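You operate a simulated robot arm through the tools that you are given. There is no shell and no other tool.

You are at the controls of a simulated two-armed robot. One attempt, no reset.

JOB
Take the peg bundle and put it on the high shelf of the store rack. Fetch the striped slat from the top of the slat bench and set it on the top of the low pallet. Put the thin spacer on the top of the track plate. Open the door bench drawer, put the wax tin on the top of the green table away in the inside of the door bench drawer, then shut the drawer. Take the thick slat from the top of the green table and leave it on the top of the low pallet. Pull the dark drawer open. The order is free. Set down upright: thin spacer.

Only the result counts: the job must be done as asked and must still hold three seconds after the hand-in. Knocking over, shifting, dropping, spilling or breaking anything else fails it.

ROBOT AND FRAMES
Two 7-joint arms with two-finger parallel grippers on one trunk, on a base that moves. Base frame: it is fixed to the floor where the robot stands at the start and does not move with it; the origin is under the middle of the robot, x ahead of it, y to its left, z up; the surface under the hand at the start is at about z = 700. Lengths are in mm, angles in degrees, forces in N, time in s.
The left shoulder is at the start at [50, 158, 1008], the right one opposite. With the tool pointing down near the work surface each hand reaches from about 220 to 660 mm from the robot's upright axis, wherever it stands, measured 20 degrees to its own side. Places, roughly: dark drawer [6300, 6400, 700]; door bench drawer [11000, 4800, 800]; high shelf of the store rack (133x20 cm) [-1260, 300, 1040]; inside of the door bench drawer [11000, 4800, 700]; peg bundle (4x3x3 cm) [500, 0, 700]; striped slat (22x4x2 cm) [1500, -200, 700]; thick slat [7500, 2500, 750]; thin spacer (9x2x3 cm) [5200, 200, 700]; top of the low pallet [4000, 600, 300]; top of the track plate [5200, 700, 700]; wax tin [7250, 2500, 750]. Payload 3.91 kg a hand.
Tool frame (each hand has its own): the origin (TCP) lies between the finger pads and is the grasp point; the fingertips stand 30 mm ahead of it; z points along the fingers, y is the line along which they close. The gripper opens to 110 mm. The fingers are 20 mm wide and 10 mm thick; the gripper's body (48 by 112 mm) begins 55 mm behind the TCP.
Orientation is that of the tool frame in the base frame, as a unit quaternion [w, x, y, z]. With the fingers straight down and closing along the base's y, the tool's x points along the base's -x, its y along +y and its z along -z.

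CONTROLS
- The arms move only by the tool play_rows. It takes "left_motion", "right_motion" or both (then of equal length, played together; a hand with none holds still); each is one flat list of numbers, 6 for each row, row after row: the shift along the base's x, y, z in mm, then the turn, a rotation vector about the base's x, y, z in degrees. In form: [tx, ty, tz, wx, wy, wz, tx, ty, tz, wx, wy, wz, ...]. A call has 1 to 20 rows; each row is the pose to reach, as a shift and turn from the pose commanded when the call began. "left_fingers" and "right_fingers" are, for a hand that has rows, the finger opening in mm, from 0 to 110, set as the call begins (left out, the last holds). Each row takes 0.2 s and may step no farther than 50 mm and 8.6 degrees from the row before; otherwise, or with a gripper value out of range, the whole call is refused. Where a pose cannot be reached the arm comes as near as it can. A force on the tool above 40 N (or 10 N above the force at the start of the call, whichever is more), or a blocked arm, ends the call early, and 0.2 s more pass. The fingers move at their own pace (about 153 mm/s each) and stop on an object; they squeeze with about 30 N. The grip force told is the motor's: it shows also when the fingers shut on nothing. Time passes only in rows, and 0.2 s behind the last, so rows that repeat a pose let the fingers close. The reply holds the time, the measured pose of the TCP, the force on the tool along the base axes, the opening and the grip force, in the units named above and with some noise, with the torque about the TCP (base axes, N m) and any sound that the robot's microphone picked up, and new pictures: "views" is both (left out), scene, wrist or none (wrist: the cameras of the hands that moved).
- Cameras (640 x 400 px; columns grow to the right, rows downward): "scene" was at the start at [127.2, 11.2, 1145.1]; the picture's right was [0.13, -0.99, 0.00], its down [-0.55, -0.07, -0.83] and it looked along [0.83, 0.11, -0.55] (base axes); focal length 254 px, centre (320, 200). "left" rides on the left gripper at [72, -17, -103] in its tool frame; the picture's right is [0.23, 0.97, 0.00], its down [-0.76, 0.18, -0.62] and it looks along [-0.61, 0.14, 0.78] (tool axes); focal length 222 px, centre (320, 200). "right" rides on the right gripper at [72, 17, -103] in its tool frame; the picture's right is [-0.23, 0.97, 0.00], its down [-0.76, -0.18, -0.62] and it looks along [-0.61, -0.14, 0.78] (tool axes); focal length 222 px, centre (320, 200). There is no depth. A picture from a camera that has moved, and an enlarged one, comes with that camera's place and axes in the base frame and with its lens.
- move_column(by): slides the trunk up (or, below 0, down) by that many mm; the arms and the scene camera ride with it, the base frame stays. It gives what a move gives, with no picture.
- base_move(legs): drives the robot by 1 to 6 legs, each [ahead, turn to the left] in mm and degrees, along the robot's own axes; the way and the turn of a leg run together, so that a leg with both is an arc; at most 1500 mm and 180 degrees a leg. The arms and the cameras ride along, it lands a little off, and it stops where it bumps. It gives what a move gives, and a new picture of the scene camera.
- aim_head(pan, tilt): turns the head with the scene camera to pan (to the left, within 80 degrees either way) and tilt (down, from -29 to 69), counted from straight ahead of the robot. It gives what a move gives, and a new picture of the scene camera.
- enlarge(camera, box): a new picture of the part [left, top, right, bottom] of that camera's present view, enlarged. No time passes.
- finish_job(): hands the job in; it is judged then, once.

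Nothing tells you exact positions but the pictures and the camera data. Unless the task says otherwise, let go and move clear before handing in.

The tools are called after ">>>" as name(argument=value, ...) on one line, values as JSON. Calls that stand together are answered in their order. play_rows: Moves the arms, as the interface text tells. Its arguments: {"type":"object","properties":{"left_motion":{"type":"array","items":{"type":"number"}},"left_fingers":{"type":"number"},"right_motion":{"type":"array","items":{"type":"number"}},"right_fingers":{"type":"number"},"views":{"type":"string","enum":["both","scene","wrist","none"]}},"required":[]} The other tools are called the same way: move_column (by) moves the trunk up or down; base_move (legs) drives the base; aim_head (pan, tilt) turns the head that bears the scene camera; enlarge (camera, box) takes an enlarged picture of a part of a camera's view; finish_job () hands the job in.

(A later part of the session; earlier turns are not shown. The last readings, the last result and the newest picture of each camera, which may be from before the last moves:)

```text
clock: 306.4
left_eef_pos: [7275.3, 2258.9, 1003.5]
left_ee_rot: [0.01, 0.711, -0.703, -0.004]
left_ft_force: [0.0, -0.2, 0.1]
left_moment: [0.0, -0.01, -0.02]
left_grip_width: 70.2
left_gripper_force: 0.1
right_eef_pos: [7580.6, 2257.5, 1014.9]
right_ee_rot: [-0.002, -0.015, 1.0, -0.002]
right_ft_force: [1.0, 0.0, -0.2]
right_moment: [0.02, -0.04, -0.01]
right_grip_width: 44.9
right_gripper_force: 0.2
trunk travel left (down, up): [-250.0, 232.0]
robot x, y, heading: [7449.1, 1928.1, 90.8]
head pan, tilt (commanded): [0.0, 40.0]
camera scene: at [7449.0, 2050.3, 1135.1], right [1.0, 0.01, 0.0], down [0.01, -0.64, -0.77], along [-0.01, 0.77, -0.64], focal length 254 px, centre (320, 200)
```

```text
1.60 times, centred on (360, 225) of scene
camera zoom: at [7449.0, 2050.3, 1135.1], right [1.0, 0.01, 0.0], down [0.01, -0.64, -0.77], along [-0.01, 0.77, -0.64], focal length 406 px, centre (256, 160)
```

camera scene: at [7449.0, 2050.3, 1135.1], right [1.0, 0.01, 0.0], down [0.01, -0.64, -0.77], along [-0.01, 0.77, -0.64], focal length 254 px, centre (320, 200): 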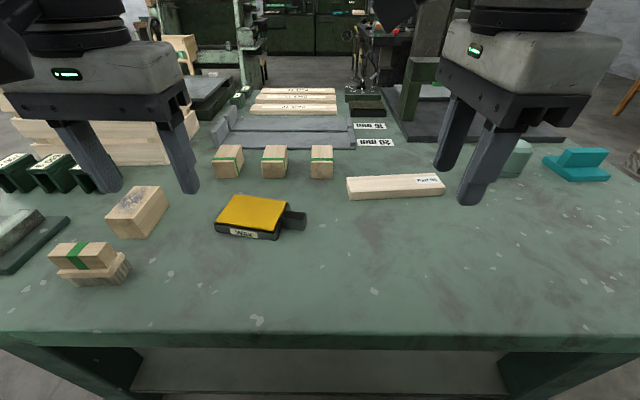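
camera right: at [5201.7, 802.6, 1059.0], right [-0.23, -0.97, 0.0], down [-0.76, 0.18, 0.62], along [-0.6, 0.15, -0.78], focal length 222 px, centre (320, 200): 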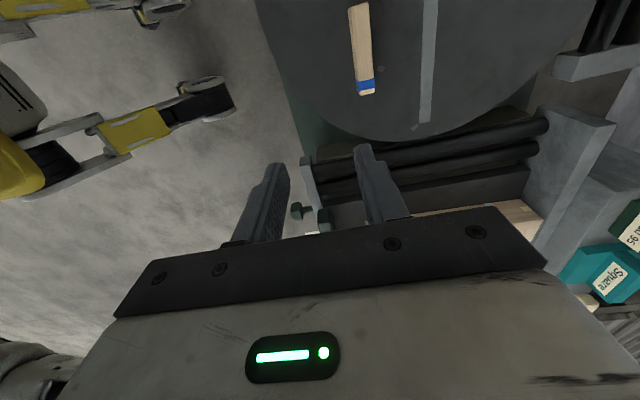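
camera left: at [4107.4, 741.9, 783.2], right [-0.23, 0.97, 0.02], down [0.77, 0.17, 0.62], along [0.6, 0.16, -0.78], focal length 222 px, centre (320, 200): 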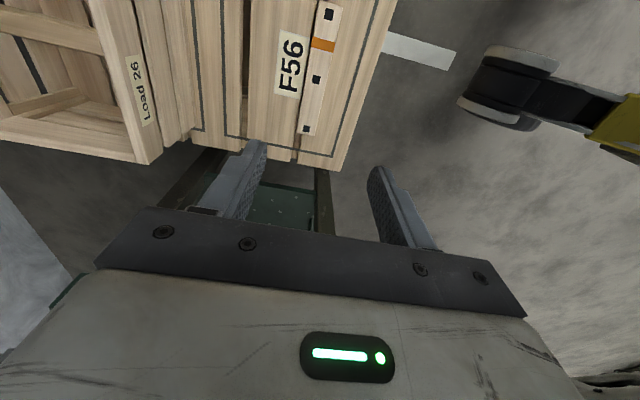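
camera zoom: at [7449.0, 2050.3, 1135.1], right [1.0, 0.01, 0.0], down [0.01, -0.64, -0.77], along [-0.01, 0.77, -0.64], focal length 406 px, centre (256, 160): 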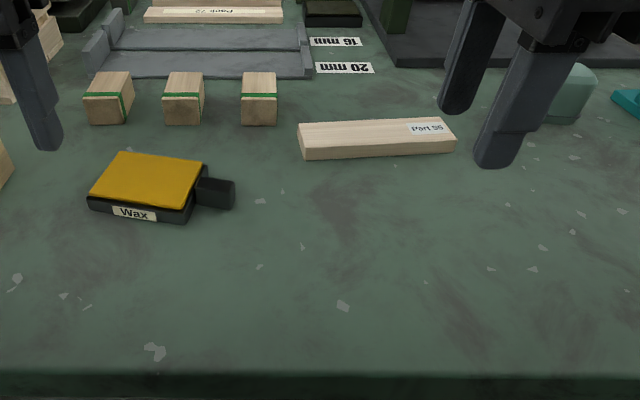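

Confirmed from here: slat centre [7606,2499] at 5.3° and tin centre [7321,2395] at -10°. I'll move both hands over their targets at height, rotating the left for the tin.

>>> play_rows(left_motion=[4, 13, 0, 0, 0, 8, 9, 27, 0, 0, 0, 16, 14, 40, 0, 0, 0, 24, 18, 54, 0, 0, 0, 32, 23, 68, 0, 0, 0, 40, 27, 81, 0, 0, 0, 48, 32, 95, 0, 0, 0, 56, 36, 108, 0, 0, 0, 64, 41, 122, 0, 0, 0, 72, 46, 136, -20, 0, 0, 79.3, 46, 136, -60, 0, 0, 79.3], right_motion=[2, 24, 0, 0, 0, 0.5, 5, 48, 0, 0, 0, 1, 7, 72, 0, 0, 0, 1.5, 10, 96, 0, 0, 0, 2, 12, 120, 0, 0, 0, 2.5, 15, 144, 0, 0, 0, 3, 17, 168, 0, 0, 0, 3.3, 20, 192, 0, 0, 0, 3.6, 22, 216, -20, 0, 0, 3.6, 25, 241, -50, 0, 0, 3.6, 25, 241, -90, 0, 0, 3.6], left_fingers=105, right_fingers=90, views="both")

```text
clock: 308.8
left_eef_pos: [7322.8, 2395.6, 945.7]
left_ee_rot: [0.011, 0.996, -0.086, 0.004]
left_ft_force: [0.3, -0.4, 0.5]
left_moment: [0.01, -0.01, -0.01]
left_grip_width: 105.1
left_gripper_force: 0.0
right_eef_pos: [7605.0, 2497.9, 925.7]
right_ee_rot: [-0.001, -0.047, 0.999, -0.001]
right_ft_force: [-0.8, 0.2, 0.2]
right_moment: [-0.02, 0.0, 0.0]
right_grip_width: 90.0
right_gripper_force: 0.1
trunk travel left (down, up): [-250.0, 232.0]
robot x, y, heading: [7450.5, 1927.1, 90.8]
head pan, tilt (commanded): [0.0, 40.0]
camera scene: at [7449.0, 2050.2, 1135.2], right [1.0, 0.01, 0.0], down [0.01, -0.64, -0.77], along [-0.01, 0.77, -0.64], focal length 254 px, centre (320, 200)
camera right: at [7532.6, 2507.9, 1029.5], right [0.14, 0.99, 0.0], down [0.78, -0.1, 0.62], along [0.62, -0.09, -0.78], focal length 222 px, centre (320, 200)
camera left: at [7395.3, 2402.9, 1049.3], right [0.05, -1.0, 0.02], down [-0.78, -0.03, 0.62], along [-0.62, -0.05, -0.78], focal length 222 px, centre (320, 200)
```

scene: 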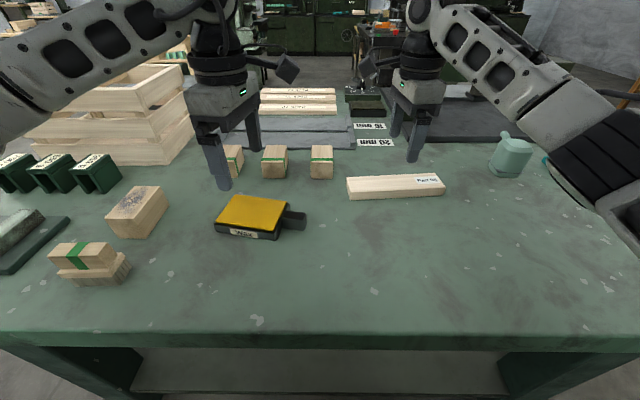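
right: 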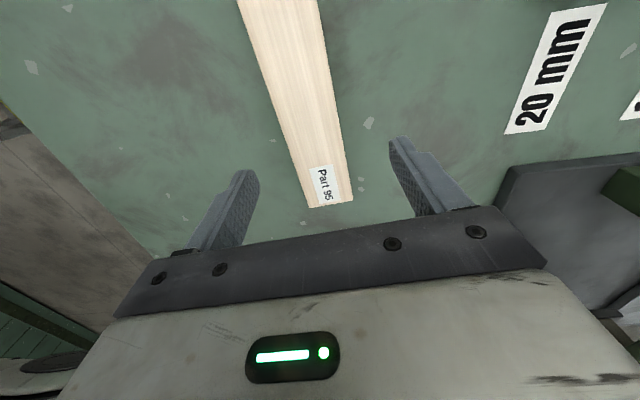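
left: 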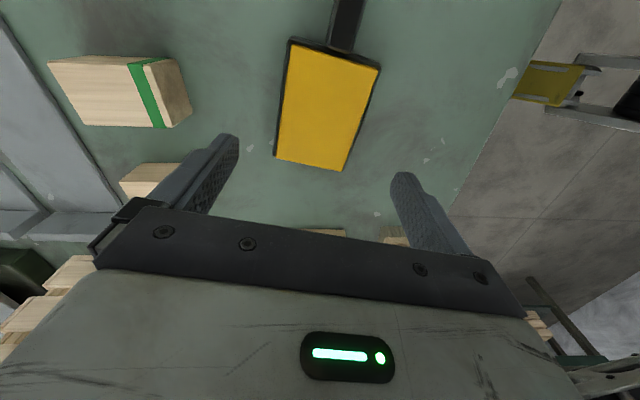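

Both hands are nearly aligned; the slat centre is 14 mm nearer, at y≈2484. I'll correct and descend most of the way with both hands, then check.

>>> play_rows(left_motion=[-1.5, -3, -40, 0, 0, 0, -1.5, -3, -75, 0, 0, 0, -1.5, -3, -100, 0, 0, 0], right_motion=[2, -14, -30, 0, 0, 0, 2, -14, -60, 0, 0, 0, 2, -14, -80, 0, 0, 0], views="both")

>>> enlarge(camera="scene", box=[160, 120, 480, 270])

```text
clock: 309.6
left_eef_pos: [7319.3, 2392.2, 844.3]
left_ee_rot: [0.009, 0.996, -0.089, 0.003]
left_ft_force: [-0.5, 0.2, -0.5]
left_moment: [-0.01, -0.01, 0.01]
left_grip_width: 105.0
left_gripper_force: 0.0
right_eef_pos: [7608.2, 2484.3, 844.0]
right_ee_rot: [-0.002, -0.046, 0.999, -0.001]
right_ft_force: [0.7, 0.3, 0.2]
right_moment: [-0.03, 0.04, -0.01]
right_grip_width: 90.1
right_gripper_force: 0.1
trunk travel left (down, up): [-250.0, 232.0]
robot x, y, heading: [7452.4, 1924.9, 90.7]
head pan, tilt (commanded): [0.0, 40.0]
camera scene: at [7449.0, 2050.1, 1135.2], right [1.0, 0.01, 0.0], down [0.01, -0.64, -0.77], along [-0.01, 0.77, -0.64], focal length 254 px, centre (320, 200)
camera right: at [7535.9, 2495.1, 948.7], right [0.14, 0.99, 0.0], down [0.78, -0.1, 0.62], along [0.61, -0.09, -0.78], focal length 222 px, centre (320, 200)
camera left: at [7392.2, 2399.0, 949.6], right [0.05, -1.0, 0.02], down [-0.78, -0.03, 0.62], along [-0.62, -0.05, -0.78], focal length 222 px, centre (320, 200)
```

scene: 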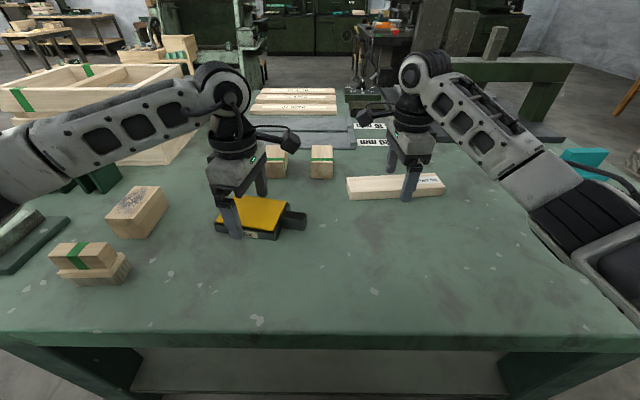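
right: 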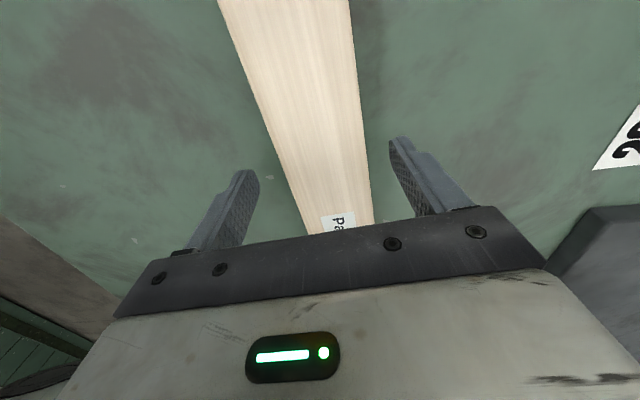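
left: 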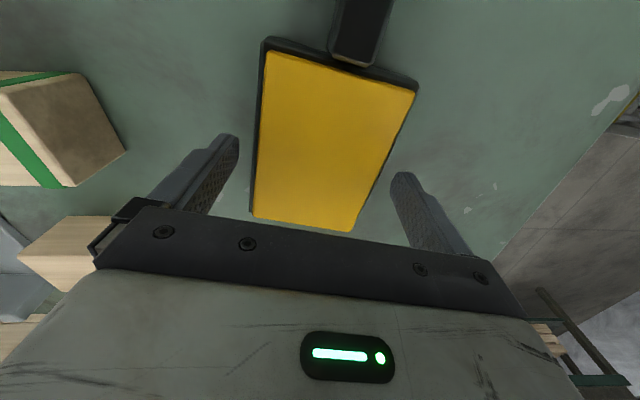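

```text
2.00 times, centred on (320, 195) of scene
camera zoom: at [7449.0, 2050.1, 1135.2], right [1.0, 0.01, 0.0], down [0.01, -0.64, -0.77], along [-0.01, 0.77, -0.64], focal length 507 px, centre (320, 210)
```

zoom: 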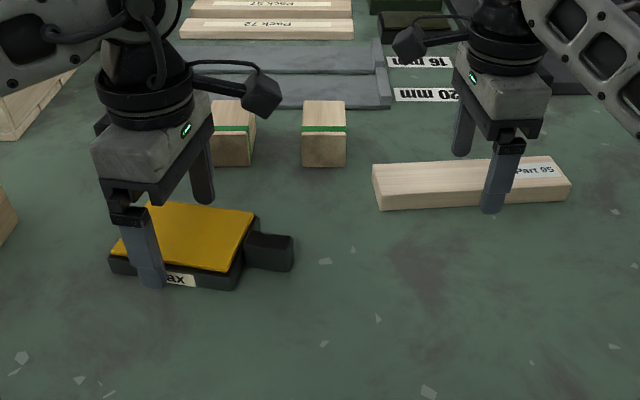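

Both pairs of fingers straddle their objects. I'll creep down with each hand, watching for table contact.

>>> play_rows(right_motion=[0, 0, -4, 0, 0, 0, 0, 0, -7, 0, 0, 0, 0, 0, -10, 0, 0, 0, 0, 0, -12, 0, 0, 0, 0, 0, -14, 0, 0, 0], views="none")

>>> play_rows(left_motion=[0, 0, -4, 0, 0, 0, 0, 0, -7, 0, 0, 0, 0, 0, -10, 0, 0, 0, 0, 0, -12, 0, 0, 0, 0, 0, -14, 0, 0, 0], views="none")

```text
clock: 310.8
left_eef_pos: [7319.6, 2392.1, 845.5]
left_ee_rot: [0.01, 0.996, -0.09, 0.003]
left_ft_force: [0.3, 0.8, 0.3]
left_moment: [0.01, 0.0, 0.0]
left_grip_width: 105.1
left_gripper_force: 0.1
right_eef_pos: [7609.7, 2484.9, 831.3]
right_ee_rot: [-0.001, -0.046, 0.999, -0.001]
right_ft_force: [-0.7, -0.7, -0.9]
right_moment: [-0.02, -0.01, 0.01]
right_grip_width: 90.2
right_gripper_force: 0.0
trunk travel left (down, up): [-250.0, 232.0]
robot x, y, heading: [7450.6, 1924.9, 90.3]
head pan, tilt (commanded): [0.0, 40.0]
```

```text
clock: 312.0
left_eef_pos: [7318.6, 2390.5, 830.8]
left_ee_rot: [0.008, 0.996, -0.088, 0.003]
left_ft_force: [-1.2, -0.8, 6.1]
left_moment: [0.36, 0.02, 0.06]
left_grip_width: 104.9
left_gripper_force: 0.1
right_eef_pos: [7608.5, 2483.7, 830.4]
right_ee_rot: [-0.001, -0.047, 0.999, -0.002]
right_ft_force: [0.3, 0.1, 0.4]
right_moment: [-0.04, -0.02, -0.02]
right_grip_width: 90.1
right_gripper_force: 0.0
trunk travel left (down, up): [-250.0, 232.0]
robot x, y, heading: [7453.9, 1924.6, 90.8]
head pan, tilt (commanded): [0.0, 40.0]
```

The left fingertips just touched the table, so the top is about z=800. I'll raise the left 1.5 mm and close both grippers.

>>> play_rows(left_motion=[0, 0, 2, 0, 0, 0, 0, 0, 2, 0, 0, 0, 0, 0, 2, 0, 0, 0, 0, 0, 2, 0, 0, 0], right_motion=[0, 0, 0, 0, 0, 0, 0, 0, 0, 0, 0, 0, 0, 0, 0, 0, 0, 0, 0, 0, 0, 0, 0, 0], left_fingers=50, right_fingers=30, views="both")

```text
clock: 313.0
left_eef_pos: [7318.8, 2391.1, 831.2]
left_ee_rot: [0.011, 0.996, -0.089, 0.004]
left_ft_force: [-0.1, 0.0, -0.8]
left_moment: [0.01, 0.03, -0.05]
left_grip_width: 85.5
left_gripper_force: 30.2
right_eef_pos: [7608.4, 2484.7, 831.2]
right_ee_rot: [-0.002, -0.047, 0.999, -0.002]
right_ft_force: [0.4, 1.6, 1.9]
right_moment: [0.14, 0.02, -0.01]
right_grip_width: 54.1
right_gripper_force: 29.7
trunk travel left (down, up): [-250.0, 232.0]
robot x, y, heading: [7450.5, 1928.1, 90.5]
head pan, tilt (commanded): [0.0, 40.0]
camera scene: at [7448.9, 2050.1, 1135.2], right [1.0, 0.01, 0.0], down [0.01, -0.64, -0.77], along [-0.01, 0.77, -0.64], focal length 254 px, centre (320, 200)
camera right: at [7536.3, 2494.3, 934.6], right [0.14, 0.99, 0.0], down [0.78, -0.11, 0.62], along [0.61, -0.09, -0.78], focal length 222 px, centre (320, 200)
camera left: at [7391.7, 2398.2, 936.0], right [0.05, -1.0, 0.02], down [-0.78, -0.03, 0.62], along [-0.62, -0.05, -0.78], focal length 222 px, centre (320, 200)
```

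scene: 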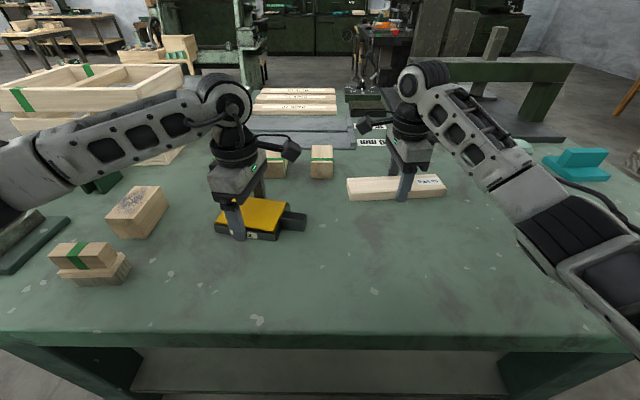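
right: 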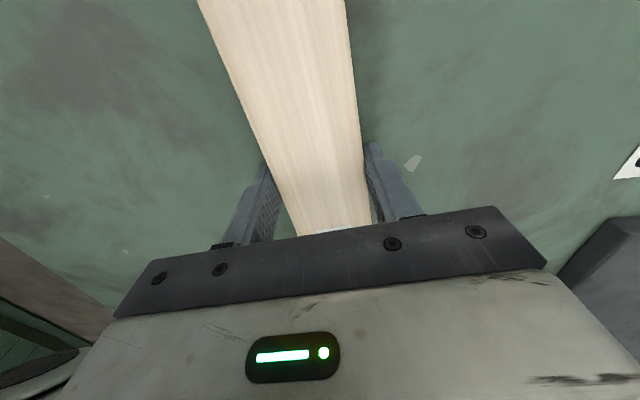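
left: 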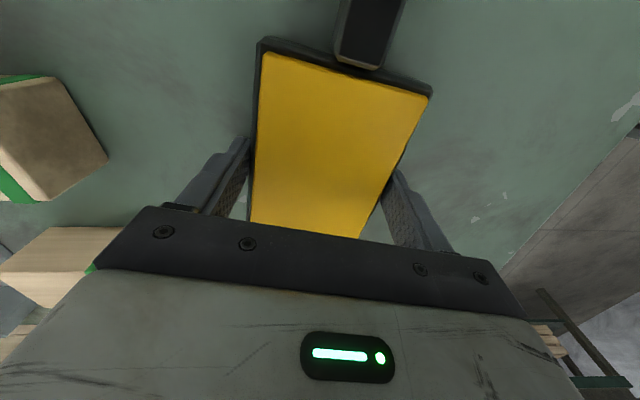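

Both are gripped: tin 85.5 mm, slat 54.1 mm. I'll lift both together and draw them in.

>>> play_rows(left_motion=[0, 0, 10, 0, 0, 0, 0, 0, 35, 0, 0, 0, 0, 0, 75, 0, 0, 0, 0, 0, 115, 0, 0, 0, 0, -20, 145, 0, 0, 0, 0, -50, 160, 0, 0, 0, 0, -80, 165, 0, 0, 0], right_motion=[0, 0, 10, 0, 0, 0, 0, 0, 35, 0, 0, 0, 0, 0, 75, 0, 0, 0, 0, 0, 115, 0, 0, 0, 5, -40, 140, 0, 0, 0, 5, -85, 160, 0, 0, 0, 5, -130, 165, 0, 0, 0], views="both")

```text
clock: 314.6
left_eef_pos: [7316.0, 2312.1, 998.7]
left_ee_rot: [0.009, 0.996, -0.089, 0.003]
left_ft_force: [0.0, -0.2, -3.2]
left_moment: [0.01, 0.02, 0.02]
left_grip_width: 85.5
left_gripper_force: 30.0
right_eef_pos: [7613.5, 2353.9, 998.9]
right_ee_rot: [-0.002, -0.046, 0.999, -0.001]
right_ft_force: [-0.1, 0.1, -1.4]
right_moment: [0.02, 0.02, -0.02]
right_grip_width: 54.3
right_gripper_force: 29.8
trunk travel left (down, up): [-250.0, 232.0]
robot x, y, heading: [7449.1, 1922.3, 90.7]
head pan, tilt (commanded): [0.0, 40.0]
camera scene: at [7449.0, 2049.9, 1135.2], right [1.0, 0.01, 0.0], down [0.01, -0.64, -0.77], along [-0.01, 0.77, -0.64], focal length 254 px, centre (320, 200)
camera right: at [7541.9, 2363.9, 1102.5], right [0.14, 0.99, 0.0], down [0.78, -0.11, 0.62], along [0.62, -0.09, -0.78], focal length 222 px, centre (320, 200)
camera left: at [7388.9, 2319.1, 1103.2], right [0.05, -1.0, 0.02], down [-0.78, -0.03, 0.62], along [-0.62, -0.05, -0.78], focal length 222 px, centre (320, 200)
```

scene: 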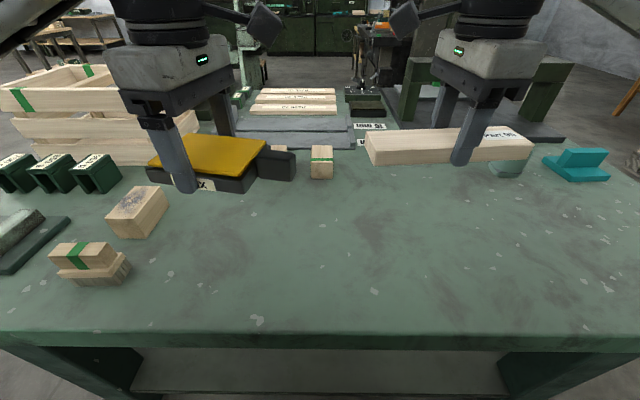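
right: 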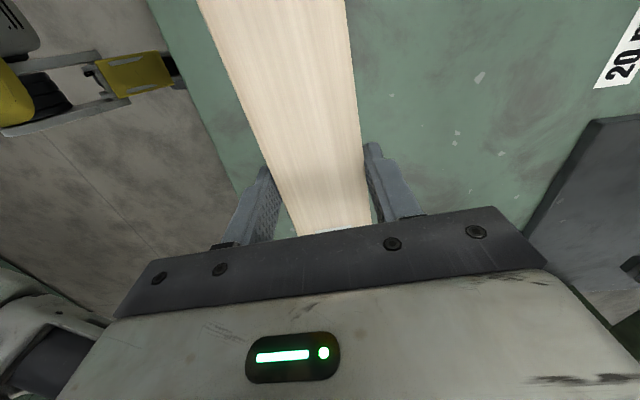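
left: 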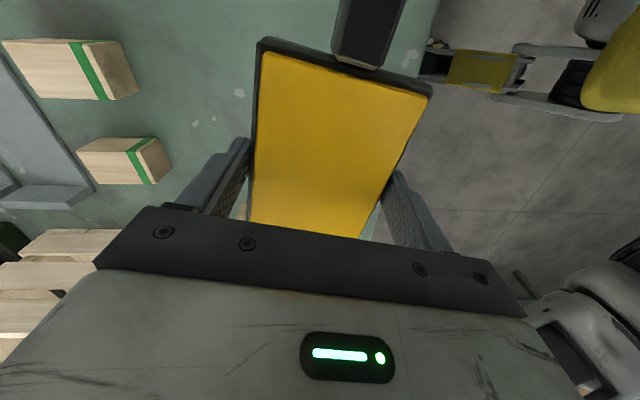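

Both items are secure. I'll back away from the table, then drive to the low pallet with both.

>>> base_move(legs=[[-500, 0], [0, 90]])

>>> base_move(legs=[[1500, 0], [1500, 0], [430, 0]])

```text
clock: 321.4
left_eef_pos: [7066.9, 1291.8, 998.2]
left_ee_rot: [0.004, 0.771, 0.637, 0.01]
left_ft_force: [-0.7, 0.0, -2.4]
left_moment: [-0.02, 0.04, -0.03]
left_grip_width: 85.7
left_gripper_force: 30.1
right_eef_pos: [7028.3, 1590.5, 998.3]
right_ee_rot: [0.001, 0.735, -0.679, 0.002]
right_ft_force: [-0.1, -0.3, -0.5]
right_moment: [-0.02, 0.02, 0.02]
right_grip_width: 54.2
right_gripper_force: 29.7
trunk travel left (down, up): [-250.0, 232.0]
robot x, y, heading: [7451.6, 1422.4, 179.7]
head pan, tilt (commanded): [0.0, 40.0]
camera scene: at [7328.8, 1421.7, 1135.2], right [0.0, 1.0, 0.0], down [0.64, 0.0, -0.77], along [-0.77, 0.0, -0.64], focal length 254 px, centre (320, 200)
```

scene: 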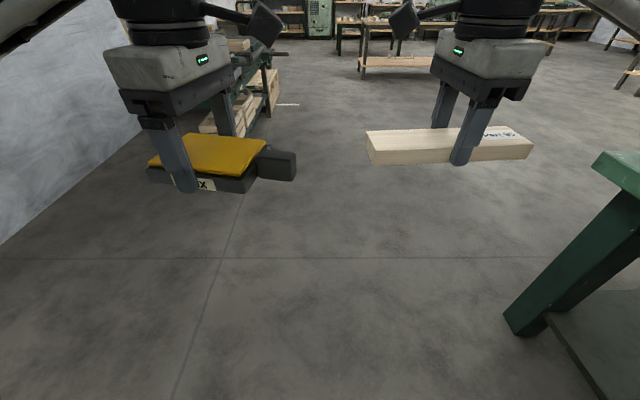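

```text
clock: 338.0
left_eef_pos: [3649.6, 1297.6, 998.1]
left_ee_rot: [0.005, 0.77, 0.638, 0.01]
left_ft_force: [0.8, 0.5, -3.6]
left_moment: [0.0, 0.0, 0.01]
left_grip_width: 85.6
left_gripper_force: 30.0
right_eef_pos: [3610.0, 1597.0, 998.4]
right_ee_rot: [0.001, 0.736, -0.677, 0.002]
right_ft_force: [-0.1, -0.5, -0.4]
right_moment: [0.01, -0.04, -0.01]
right_grip_width: 54.2
right_gripper_force: 30.4
trunk travel left (down, up): [-250.0, 232.0]
robot x, y, heading: [4034.7, 1426.4, 180.2]
head pan, tilt (commanded): [0.0, 40.0]
camera scene: at [3910.6, 1428.4, 1135.1], right [0.0, 1.0, 0.0], down [0.64, 0.0, -0.77], along [-0.77, 0.0, -0.64], focal length 254 px, centre (320, 200)
```

scene: 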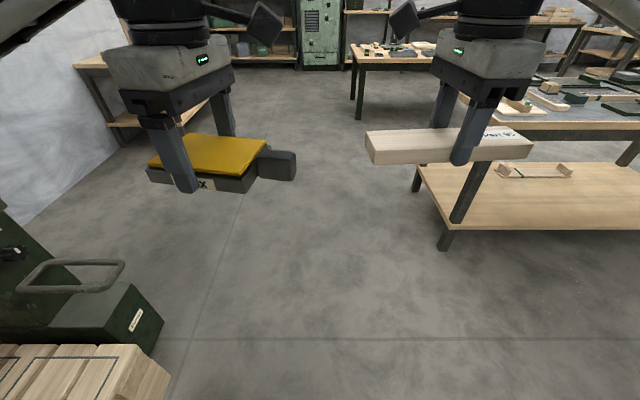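

>>> base_move(legs=[[0, 89.8], [185, 0]])

>>> move_column(by=-240)

>>> aim_head(pan=0, tilt=50)

```text
clock: 343.4
left_eef_pos: [4168.6, 855.7, 998.2]
left_ee_rot: [-0.004, 0.094, 0.995, 0.01]
left_ft_force: [-0.2, 0.6, -3.3]
left_moment: [0.02, -0.01, 0.01]
left_grip_width: 85.2
left_gripper_force: 30.0
right_eef_pos: [3868.9, 817.0, 997.1]
right_ee_rot: [0.0, 0.999, 0.041, 0.002]
right_ft_force: [-0.2, -0.6, -0.8]
right_moment: [0.0, 0.0, -0.01]
right_grip_width: 54.2
right_gripper_force: 29.8
trunk travel left (down, up): [-250.0, 232.0]
robot x, y, heading: [4038.3, 1247.6, -90.0]
head pan, tilt (commanded): [0.0, 40.0]
camera scene: at [4035.9, 1118.6, 1135.1], right [-1.0, 0.0, 0.0], down [0.0, 0.64, -0.77], along [0.0, -0.77, -0.64], focal length 254 px, centre (320, 200)
```

scene: 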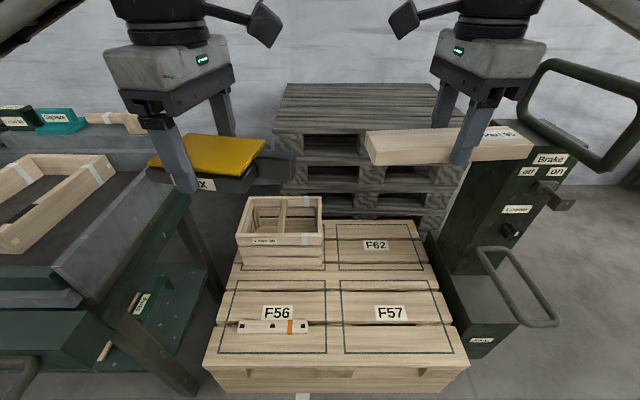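

```text
clock: 345.9
left_eef_pos: [4168.0, 856.5, 758.8]
left_ee_rot: [-0.004, 0.094, 0.996, 0.01]
left_ft_force: [-0.4, -0.4, -3.0]
left_moment: [-0.01, -0.02, 0.01]
left_grip_width: 85.6
left_gripper_force: 30.3
right_eef_pos: [3867.9, 817.1, 757.6]
right_ee_rot: [-0.001, 0.999, 0.04, 0.002]
right_ft_force: [-1.1, -0.2, -1.4]
right_moment: [-0.02, 0.03, 0.0]
right_grip_width: 54.5
right_gripper_force: 30.0
trunk travel left (down, up): [-10.0, 472.0]
robot x, y, heading: [4031.2, 1241.9, -90.0]
head pan, tilt (commanded): [0.0, 40.0]
```

```text
clock: 346.6
left_eef_pos: [4167.6, 857.2, 758.1]
left_ee_rot: [-0.004, 0.095, 0.995, 0.01]
left_ft_force: [-0.4, 0.8, -3.3]
left_moment: [0.0, -0.03, 0.01]
left_grip_width: 85.4
left_gripper_force: 29.9
right_eef_pos: [3869.4, 817.2, 758.0]
right_ee_rot: [-0.001, 0.999, 0.04, 0.002]
right_ft_force: [-0.6, -0.2, -1.8]
right_moment: [0.04, 0.0, 0.04]
right_grip_width: 54.5
right_gripper_force: 29.6
trunk travel left (down, up): [-10.0, 472.0]
robot x, y, heading: [4041.2, 1243.9, -89.9]
head pan, tilt (commanded): [0.0, 50.0]
camera scene: at [4035.9, 1126.9, 881.0], right [-1.0, 0.0, 0.0], down [0.0, 0.77, -0.64], along [0.0, -0.64, -0.77], focal length 254 px, centre (320, 200)
```

scene: 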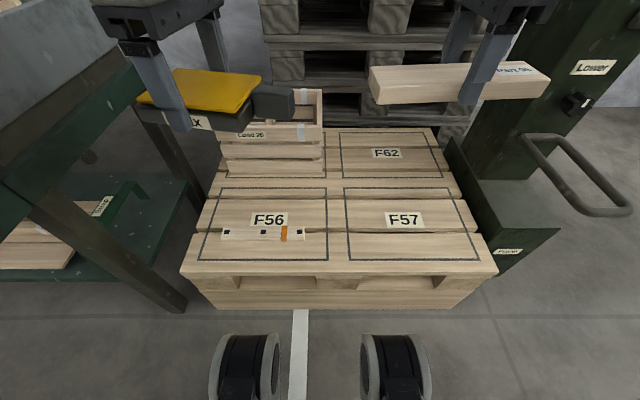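

The pallet is below me, with the striped slat still on F56. I'll lower the thick slat with the right hand over F57, about [3840,747].

>>> play_rows(right_motion=[-5, -12, -40, 0, 0, -1, -10, -24, -82, 0, 0, -2, -15, -36, -124, 0, 0, -3, -20, -48, -166, 0, 0, -4, -25, -60, -208, 0, 0, -4.6, -29, -70, -250, 0, 0, -4.6, -29, -70, -295, 0, 0, -4.6, -29, -70, -340, 0, 0, -4.6, -29, -70, -380, 0, 0, -4.6, -29, -70, -405, 0, 0, -4.6], views="both")

```text
clock: 348.8
left_eef_pos: [4167.6, 857.4, 758.4]
left_ee_rot: [-0.003, 0.093, 0.996, 0.01]
left_ft_force: [0.0, 0.2, -3.5]
left_moment: [-0.02, -0.03, -0.02]
left_grip_width: 85.4
left_gripper_force: 30.1
right_eef_pos: [3838.5, 749.4, 352.5]
right_ee_rot: [0.0, 1.0, 0.001, 0.002]
right_ft_force: [0.5, 0.0, -1.0]
right_moment: [0.01, 0.02, -0.01]
right_grip_width: 54.4
right_gripper_force: 29.7
trunk travel left (down, up): [-10.0, 472.0]
robot x, y, heading: [4036.7, 1242.7, -90.1]
head pan, tilt (commanded): [0.0, 50.0]
camera scene: at [4035.9, 1127.0, 881.0], right [-1.0, 0.0, 0.0], down [0.0, 0.77, -0.64], along [0.0, -0.64, -0.77], focal length 254 px, centre (320, 200)
camera right: at [3913.0, 732.0, 456.2], right [-0.23, -0.97, 0.0], down [-0.76, 0.18, 0.62], along [-0.6, 0.14, -0.78], focal length 222 px, centre (320, 200)
```

scene: 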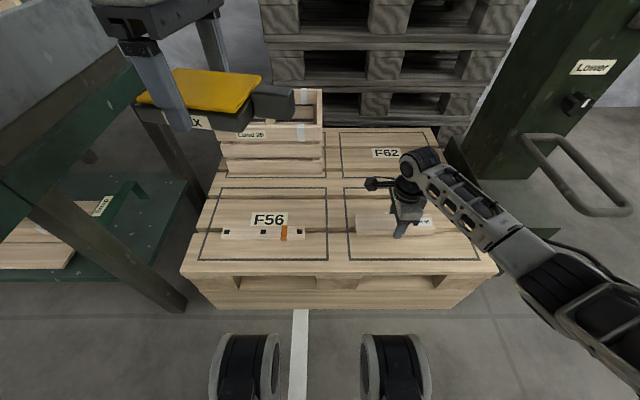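
right: 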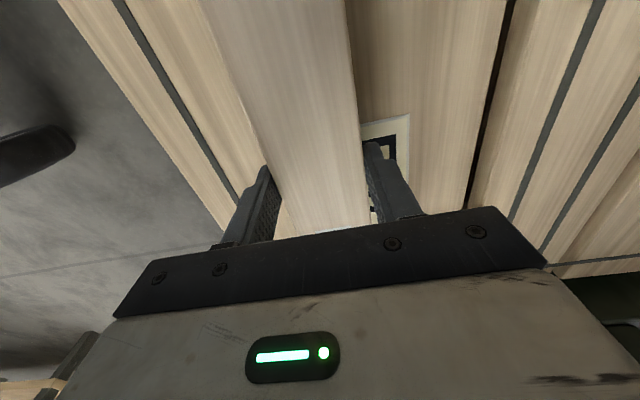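

The slat is about 20 mm above F57. I'll lower slowly to contact.

>>> play_rows(right_motion=[0, 0, -6, 0, 0, 0, 0, 0, -11, 0, 0, 0, 0, 0, -15, 0, 0, 0, 0, 0, -18, 0, 0, 0], views="none")

>>> play_rows(right_motion=[0, 0, -1.5, 0, 0, 0, 0, 0, -3, 0, 0, 0, 0, 0, -4.5, 0, 0, 0], views="none")

```text
clock: 349.8
left_eef_pos: [4167.9, 856.3, 758.8]
left_ee_rot: [-0.003, 0.093, 0.996, 0.01]
left_ft_force: [0.6, 0.2, -2.0]
left_moment: [-0.04, -0.06, -0.03]
left_grip_width: 85.6
left_gripper_force: 30.1
right_eef_pos: [3839.7, 747.2, 335.6]
right_ee_rot: [-0.001, 1.0, 0.001, 0.002]
right_ft_force: [-0.1, 0.4, -2.0]
right_moment: [0.01, 0.0, -0.02]
right_grip_width: 54.4
right_gripper_force: 29.4
trunk travel left (down, up): [-10.0, 472.0]
robot x, y, heading: [4036.9, 1244.9, -90.1]
head pan, tilt (commanded): [0.0, 50.0]
```

```text
clock: 350.6
left_eef_pos: [4167.3, 855.7, 757.6]
left_ee_rot: [-0.003, 0.094, 0.996, 0.01]
left_ft_force: [-0.2, -0.8, -2.3]
left_moment: [0.0, -0.03, 0.02]
left_grip_width: 85.6
left_gripper_force: 30.0
right_eef_pos: [3839.7, 748.8, 331.0]
right_ee_rot: [-0.002, 1.0, 0.001, 0.002]
right_ft_force: [-0.2, 0.1, 0.3]
right_moment: [-0.01, -0.03, -0.02]
right_grip_width: 54.2
right_gripper_force: 29.7
trunk travel left (down, up): [-10.0, 472.0]
robot x, y, heading: [4034.0, 1242.0, -90.1]
head pan, tilt (commanded): [0.0, 50.0]
```

>>> play_rows(right_motion=[0, 0, -1, 0, 0, 0, 0, 0, -2, 0, 0, 0], views="none")

```text
clock: 351.2
left_eef_pos: [4167.0, 856.0, 758.4]
left_ee_rot: [-0.004, 0.094, 0.996, 0.009]
left_ft_force: [-0.7, -0.5, -4.4]
left_moment: [-0.01, -0.03, -0.04]
left_grip_width: 85.6
left_gripper_force: 30.1
right_eef_pos: [3839.4, 749.0, 329.7]
right_ee_rot: [0.0, 1.0, -0.001, 0.002]
right_ft_force: [-1.1, 5.5, 13.6]
right_moment: [0.18, 0.17, -0.19]
right_grip_width: 54.1
right_gripper_force: 30.2
trunk travel left (down, up): [-10.0, 472.0]
robot x, y, heading: [4036.3, 1242.5, -90.1]
head pan, tilt (commanded): [0.0, 50.0]
```

Contact: 13.6 N. I'll release and raise the right hand clear.

>>> play_rows(right_motion=[0, 0, 1.5, 0, 0, 0, 0, 0, 1.5, 0, 0, 0], right_fingers=85, views="none")

>>> play_rows(right_motion=[0, 0, 15, 0, 0, 0, 0, 0, 55, 0, 0, 0, 0, 0, 100, 0, 0, 0, 0, 0, 145, 0, 0, 0, 0, 0, 190, 0, 0, 0, 0, 0, 235, 0, 0, 0, 0, 0, 280, 0, 0, 0, 0, 10, 325, 0, 0, 0, 0, 30, 365, 0, 0, 0, 0, 60, 400, 0, 0, 0], views="scene")

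>>> enlarge(camera="scene", box=[170, 120, 510, 310])

```text
clock: 351.8
left_eef_pos: [4166.3, 856.5, 758.4]
left_ee_rot: [-0.003, 0.094, 0.995, 0.01]
left_ft_force: [-0.9, 0.1, -2.8]
left_moment: [-0.02, -0.04, 0.0]
left_grip_width: 85.6
left_gripper_force: 30.4
right_eef_pos: [3839.3, 745.7, 330.9]
right_ee_rot: [-0.002, 1.0, 0.0, 0.002]
right_ft_force: [0.5, -0.4, 3.0]
right_moment: [-0.16, 0.02, 0.06]
right_grip_width: 85.2
right_gripper_force: 0.0
trunk travel left (down, up): [-10.0, 472.0]
robot x, y, heading: [4035.4, 1240.0, -90.0]
head pan, tilt (commanded): [0.0, 50.0]
```

```text
clock: 354.0
left_eef_pos: [4167.2, 856.3, 758.0]
left_ee_rot: [-0.003, 0.095, 0.995, 0.009]
left_ft_force: [-0.6, 0.4, -4.1]
left_moment: [0.0, 0.0, 0.02]
left_grip_width: 85.6
left_gripper_force: 30.1
right_eef_pos: [3838.9, 807.1, 728.4]
right_ee_rot: [-0.002, 1.0, 0.0, 0.002]
right_ft_force: [0.0, 0.1, 0.7]
right_moment: [0.03, 0.03, -0.02]
right_grip_width: 85.0
right_gripper_force: 0.1
trunk travel left (down, up): [-10.0, 472.0]
robot x, y, heading: [4037.6, 1243.4, -90.1]
head pan, tilt (commanded): [0.0, 50.0]
camera scene: at [4035.9, 1126.9, 880.9], right [-1.0, 0.0, 0.0], down [0.0, 0.77, -0.64], along [0.0, -0.64, -0.77], focal length 254 px, centre (320, 200)
```

scene: 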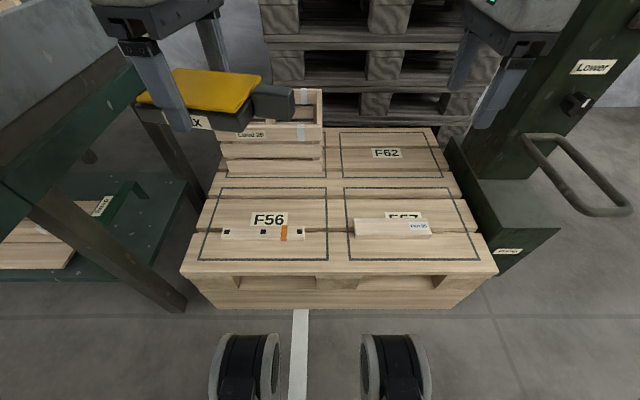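

```text
1.88 times, centred on (340, 215) of scene
camera zoom: at [4035.9, 1126.9, 880.9], right [-1.0, 0.0, 0.0], down [0.0, 0.77, -0.64], along [0.0, -0.64, -0.77], focal length 478 px, centre (282, 172)
```

zoom: 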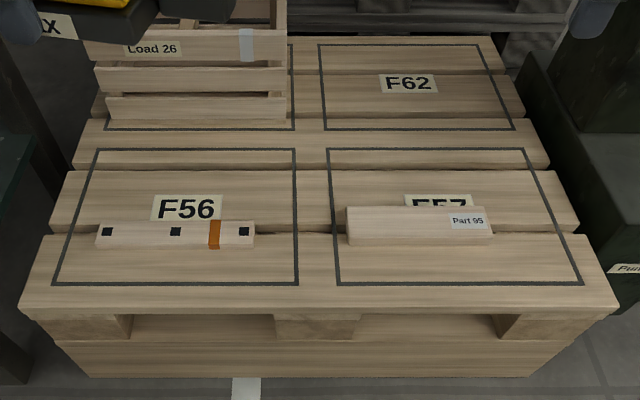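

Both slats are on the pallet. Now the wax tin: I'll raise the trunk, back off, and drive east, then north past the green table toward the door bench.

>>> move_column(by=240)

>>> base_move(legs=[[-180, 0], [0, 90], [1500, 0], [1500, 0]])

>>> aim_head(pan=15, tilt=12)

```text
clock: 356.5
left_eef_pos: [4166.5, 855.5, 998.2]
left_ee_rot: [-0.003, 0.093, 0.996, 0.01]
left_ft_force: [-0.1, 0.4, -3.7]
left_moment: [0.0, -0.01, 0.0]
left_grip_width: 85.6
left_gripper_force: 29.7
right_eef_pos: [3839.1, 806.0, 968.2]
right_ee_rot: [0.0, 1.0, 0.001, 0.002]
right_ft_force: [0.7, -0.3, -0.4]
right_moment: [-0.03, 0.03, 0.03]
right_grip_width: 85.1
right_gripper_force: 0.1
trunk travel left (down, up): [-250.0, 232.0]
robot x, y, heading: [4034.3, 1244.3, -90.1]
head pan, tilt (commanded): [0.0, 50.0]
```

```text
clock: 375.6
left_eef_pos: [7358.0, 1519.5, 998.5]
left_ee_rot: [-0.008, -0.627, 0.779, 0.004]
left_ft_force: [0.0, -1.2, -2.3]
left_moment: [0.06, -0.01, -0.05]
left_grip_width: 85.5
left_gripper_force: 29.9
right_eef_pos: [7399.8, 1189.0, 967.9]
right_ee_rot: [-0.001, 0.716, 0.698, 0.001]
right_ft_force: [-0.2, 0.1, -0.2]
right_moment: [0.0, -0.04, 0.01]
right_grip_width: 84.8
right_gripper_force: 0.0
trunk travel left (down, up): [-250.0, 232.0]
robot x, y, heading: [6969.8, 1399.2, -1.4]
head pan, tilt (commanded): [0.0, 50.0]
camera scene: at [7083.0, 1395.9, 1121.0], right [-0.03, -1.0, 0.0], down [-0.77, 0.02, -0.64], along [0.64, -0.02, -0.77], focal length 254 px, centre (320, 200)
```

scene: 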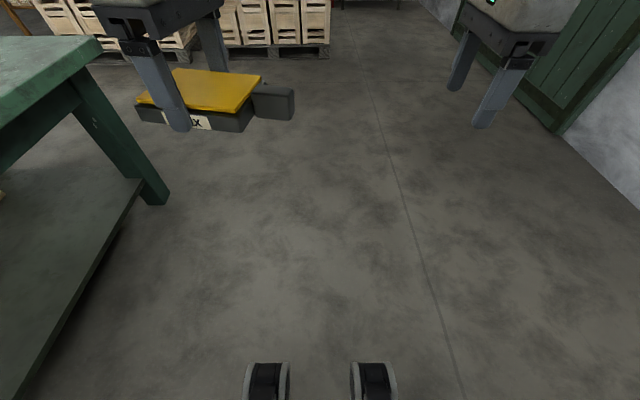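

```text
clock: 376.6
left_eef_pos: [7357.6, 1520.4, 997.9]
left_ee_rot: [-0.009, -0.627, 0.779, 0.005]
left_ft_force: [-0.3, 0.4, -3.0]
left_moment: [0.03, 0.01, 0.04]
left_grip_width: 85.4
left_gripper_force: 30.4
right_eef_pos: [7398.4, 1189.0, 968.6]
right_ee_rot: [-0.001, 0.716, 0.698, 0.001]
right_ft_force: [-0.2, -1.3, 0.7]
right_moment: [0.03, 0.04, 0.0]
right_grip_width: 84.9
right_gripper_force: 0.0
trunk travel left (down, up): [-250.0, 232.0]
robot x, y, heading: [6968.5, 1401.5, -1.5]
head pan, tilt (commanded): [15.0, 12.0]
camera scene: at [7096.7, 1419.7, 1179.5], right [0.23, -0.97, 0.0], down [-0.2, -0.05, -0.98], along [0.95, 0.23, -0.21], focal length 254 px, centre (320, 200)
```

scene: 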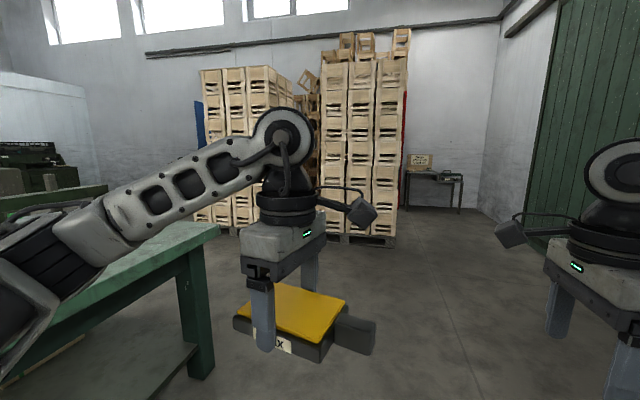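

The crate stacks start at x≈10050 (y 1280–3890), leaving a wide lane. I'll drive to x≈8950 and turn north.

>>> base_move(legs=[[1500, 0], [450, 0], [0, 91.5], [1500, 0], [900, 0]])

>>> aim_head(pan=-30, tilt=15)

```text
clock: 401.4
left_eef_pos: [8706.6, 4068.8, 998.3]
left_ee_rot: [0.009, 0.998, -0.063, 0.004]
left_ft_force: [0.4, 0.1, -2.7]
left_moment: [-0.02, 0.04, -0.01]
left_grip_width: 85.6
left_gripper_force: 30.4
right_eef_pos: [9031.6, 4140.2, 968.2]
right_ee_rot: [-0.001, -0.032, 0.999, 0.0]
right_ft_force: [-1.1, 0.6, 0.4]
right_moment: [0.01, -0.02, 0.04]
right_grip_width: 84.7
right_gripper_force: 0.0
trunk travel left (down, up): [-250.0, 232.0]
robot x, y, heading: [8858.7, 3691.4, 93.6]
head pan, tilt (commanded): [15.0, 12.0]
camera scene: at [8827.4, 3818.4, 1179.6], right [0.95, 0.32, 0.0], down [0.07, -0.2, -0.98], along [-0.31, 0.93, -0.21], focal length 254 px, centre (320, 200)
```

scene: 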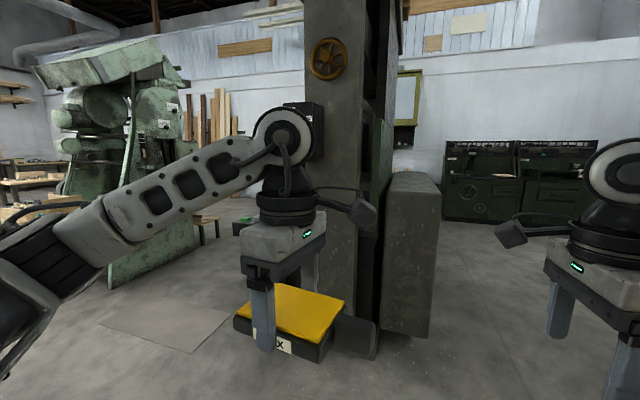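

```text
clock: 402.5
left_eef_pos: [8705.6, 4069.4, 998.1]
left_ee_rot: [0.01, 0.998, -0.063, 0.004]
left_ft_force: [0.1, -0.1, -2.3]
left_moment: [0.03, 0.05, 0.01]
left_grip_width: 85.3
left_gripper_force: 29.6
right_eef_pos: [9029.5, 4139.4, 968.9]
right_ee_rot: [-0.002, -0.031, 1.0, -0.001]
right_ft_force: [0.3, -0.8, -0.6]
right_moment: [0.04, -0.02, -0.03]
right_grip_width: 85.0
right_gripper_force: 0.1
trunk travel left (down, up): [-250.0, 232.0]
robot x, y, heading: [8864.4, 3690.2, 93.6]
head pan, tilt (commanded): [-30.0, 15.0]
camera scene: at [8898.6, 3813.6, 1174.7], right [0.9, -0.44, 0.0], down [-0.12, -0.23, -0.97], along [0.43, 0.87, -0.26], focal length 254 px, centre (320, 200)
```

scene: 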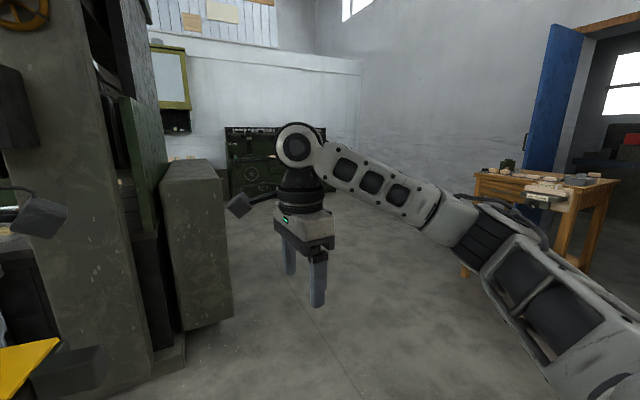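

>>> enlarge(camera="scene", box=[440, 130, 640, 290])

```text
2.50 times, centred on (540, 210) of scene
camera zoom: at [8898.6, 3813.6, 1174.7], right [0.9, -0.44, 0.0], down [-0.12, -0.23, -0.97], along [0.43, 0.87, -0.26], focal length 634 px, centre (-230, 175)
```

zoom: 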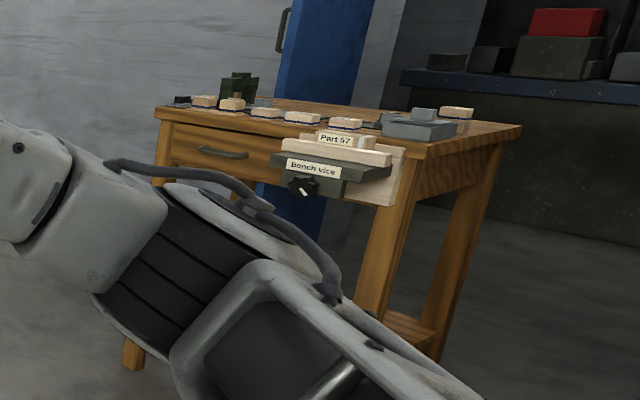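

The door bench has a front drawer with a bar handle on its west face, and a vise beside it. I'll drive over and stand in front of the drawer.

>>> base_move(legs=[[0, -49.6], [1350, 0], [0, -44]])

>>> aim_head(pan=0, tilt=25)

```text
clock: 413.8
left_eef_pos: [10264.5, 4738.2, 999.2]
left_ee_rot: [-0.009, -0.617, 0.787, 0.005]
left_ft_force: [0.2, -0.2, -3.4]
left_moment: [0.04, -0.03, -0.05]
left_grip_width: 85.6
left_gripper_force: 30.2
right_eef_pos: [10298.9, 4407.5, 968.0]
right_ee_rot: [-0.002, 0.724, 0.69, 0.0]
right_ft_force: [0.5, 0.6, 0.8]
right_moment: [0.02, 0.03, -0.01]
right_grip_width: 84.9
right_gripper_force: 0.1
trunk travel left (down, up): [-250.0, 232.0]
robot x, y, heading: [9869.4, 4629.0, -2.8]
head pan, tilt (commanded): [-30.0, 15.0]
camera scene: at [9988.4, 4573.1, 1174.7], right [-0.54, -0.84, 0.0], down [-0.22, 0.14, -0.97], along [0.81, -0.52, -0.26], focal length 254 px, centre (320, 200)
```

scene: 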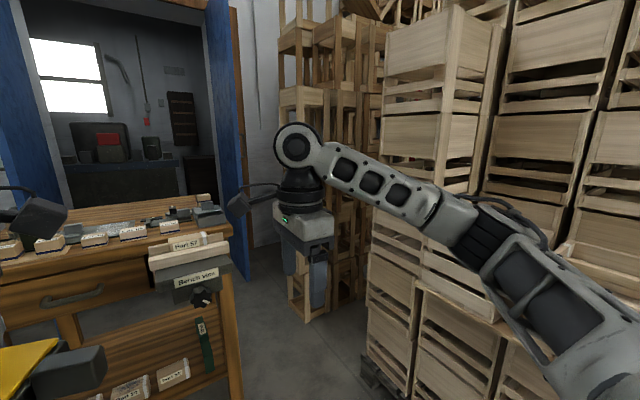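

```text
clock: 414.7
left_eef_pos: [10265.8, 4737.6, 999.5]
left_ee_rot: [-0.009, -0.617, 0.787, 0.005]
left_ft_force: [0.2, -0.6, -2.0]
left_moment: [0.01, -0.04, -0.04]
left_grip_width: 85.7
left_gripper_force: 30.1
right_eef_pos: [10298.7, 4406.9, 970.2]
right_ee_rot: [-0.002, 0.725, 0.689, 0.001]
right_ft_force: [-0.7, 0.6, -0.4]
right_moment: [0.02, -0.01, -0.01]
right_grip_width: 85.2
right_gripper_force: 0.0
trunk travel left (down, up): [-250.0, 232.0]
robot x, y, heading: [9869.7, 4628.5, -2.8]
head pan, tilt (commanded): [0.0, 25.0]
camera scene: at [10002.0, 4619.2, 1158.5], right [-0.05, -1.0, 0.0], down [-0.42, 0.02, -0.91], along [0.91, -0.05, -0.42], focal length 254 px, centre (320, 200)
```

scene: 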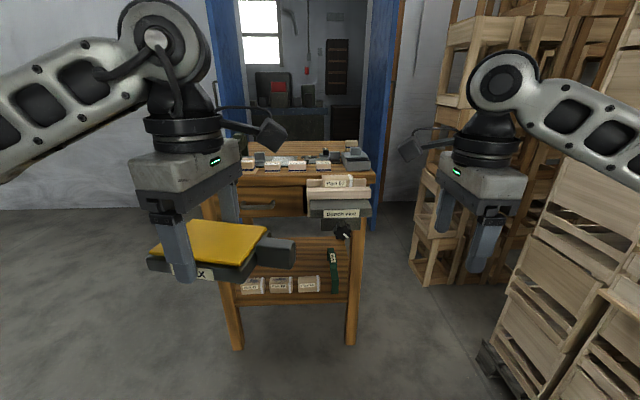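

The bench front is at x≈10815 with the drawer handle near [10780,4783,781]. I'll shift to about (10030, 4810), facing it squarely, and look closely.

>>> base_move(legs=[[0, 50.8], [240, 0], [0, -48]])

>>> aim_head(pan=0, tilt=25)

>>> enlarge(camera="scene", box=[180, 130, 460, 305])

```text
clock: 421.0
left_eef_pos: [10419.1, 4947.9, 998.8]
left_ee_rot: [-0.01, -0.646, 0.764, 0.005]
left_ft_force: [-0.7, 0.4, -2.6]
left_moment: [0.03, 0.01, 0.02]
left_grip_width: 85.6
left_gripper_force: 29.3
right_eef_pos: [10477.2, 4619.9, 968.4]
right_ee_rot: [-0.002, 0.699, 0.715, 0.001]
right_ft_force: [0.1, -0.8, 0.7]
right_moment: [0.01, 0.03, 0.01]
right_grip_width: 84.9
right_gripper_force: 0.0
trunk travel left (down, up): [-250.0, 232.0]
robot x, y, heading: [10029.5, 4808.7, 1.2]
head pan, tilt (commanded): [0.0, 25.0]
camera scene: at [10165.4, 4810.8, 1158.5], right [0.02, -1.0, 0.0], down [-0.42, -0.01, -0.91], along [0.91, 0.02, -0.42], focal length 254 px, centre (320, 200)
```

scene: 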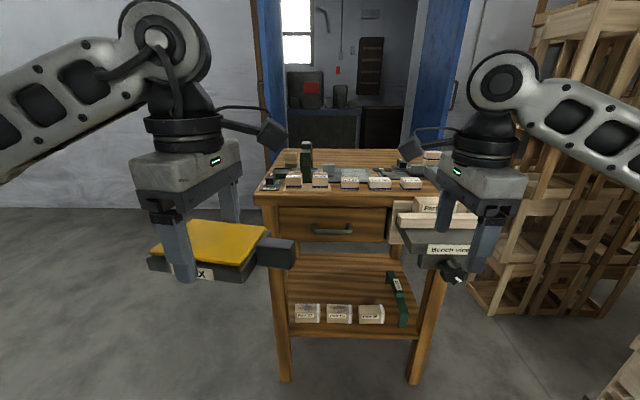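

```text
clock: 421.6
left_eef_pos: [10419.3, 4947.5, 997.5]
left_ee_rot: [-0.01, -0.645, 0.764, 0.005]
left_ft_force: [0.2, 0.8, -2.7]
left_moment: [0.04, -0.01, -0.01]
left_grip_width: 85.6
left_gripper_force: 29.8
right_eef_pos: [10475.7, 4620.7, 968.5]
right_ee_rot: [-0.003, 0.699, 0.715, 0.001]
right_ft_force: [-0.3, 0.5, 0.4]
right_moment: [0.01, -0.07, -0.01]
right_grip_width: 84.6
right_gripper_force: 0.1
trunk travel left (down, up): [-250.0, 232.0]
robot x, y, heading: [10030.4, 4809.9, 1.3]
head pan, tilt (commanded): [0.0, 25.0]
camera scene: at [10165.4, 4811.0, 1158.5], right [0.02, -1.0, 0.0], down [-0.42, -0.01, -0.91], along [0.91, 0.02, -0.42], focal length 254 px, centre (320, 200)
```

scene: 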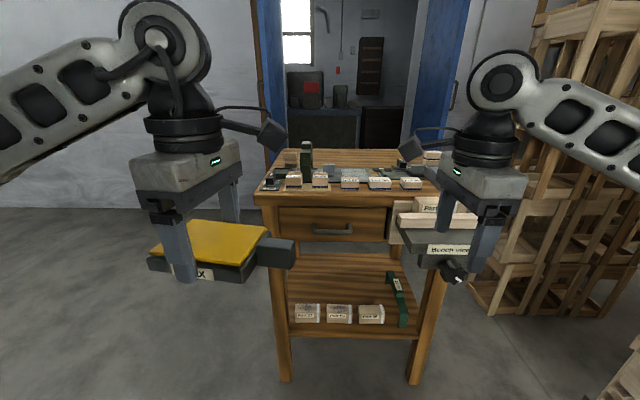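

```text
2.29 times, centred on (320, 218) of scene
camera zoom: at [10165.4, 4811.0, 1158.5], right [0.02, -1.0, 0.0], down [-0.42, -0.01, -0.91], along [0.91, 0.02, -0.42], focal length 580 px, centre (320, 160)
```

zoom: 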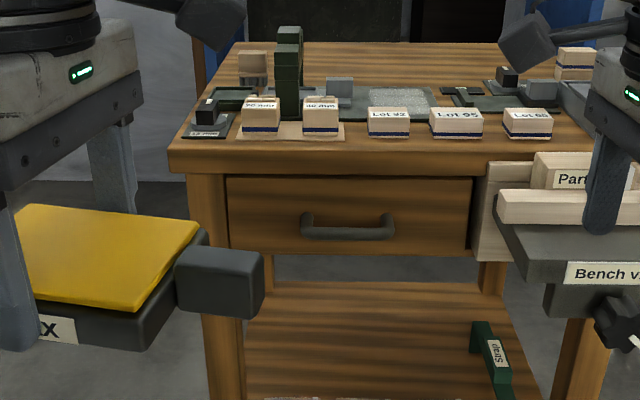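

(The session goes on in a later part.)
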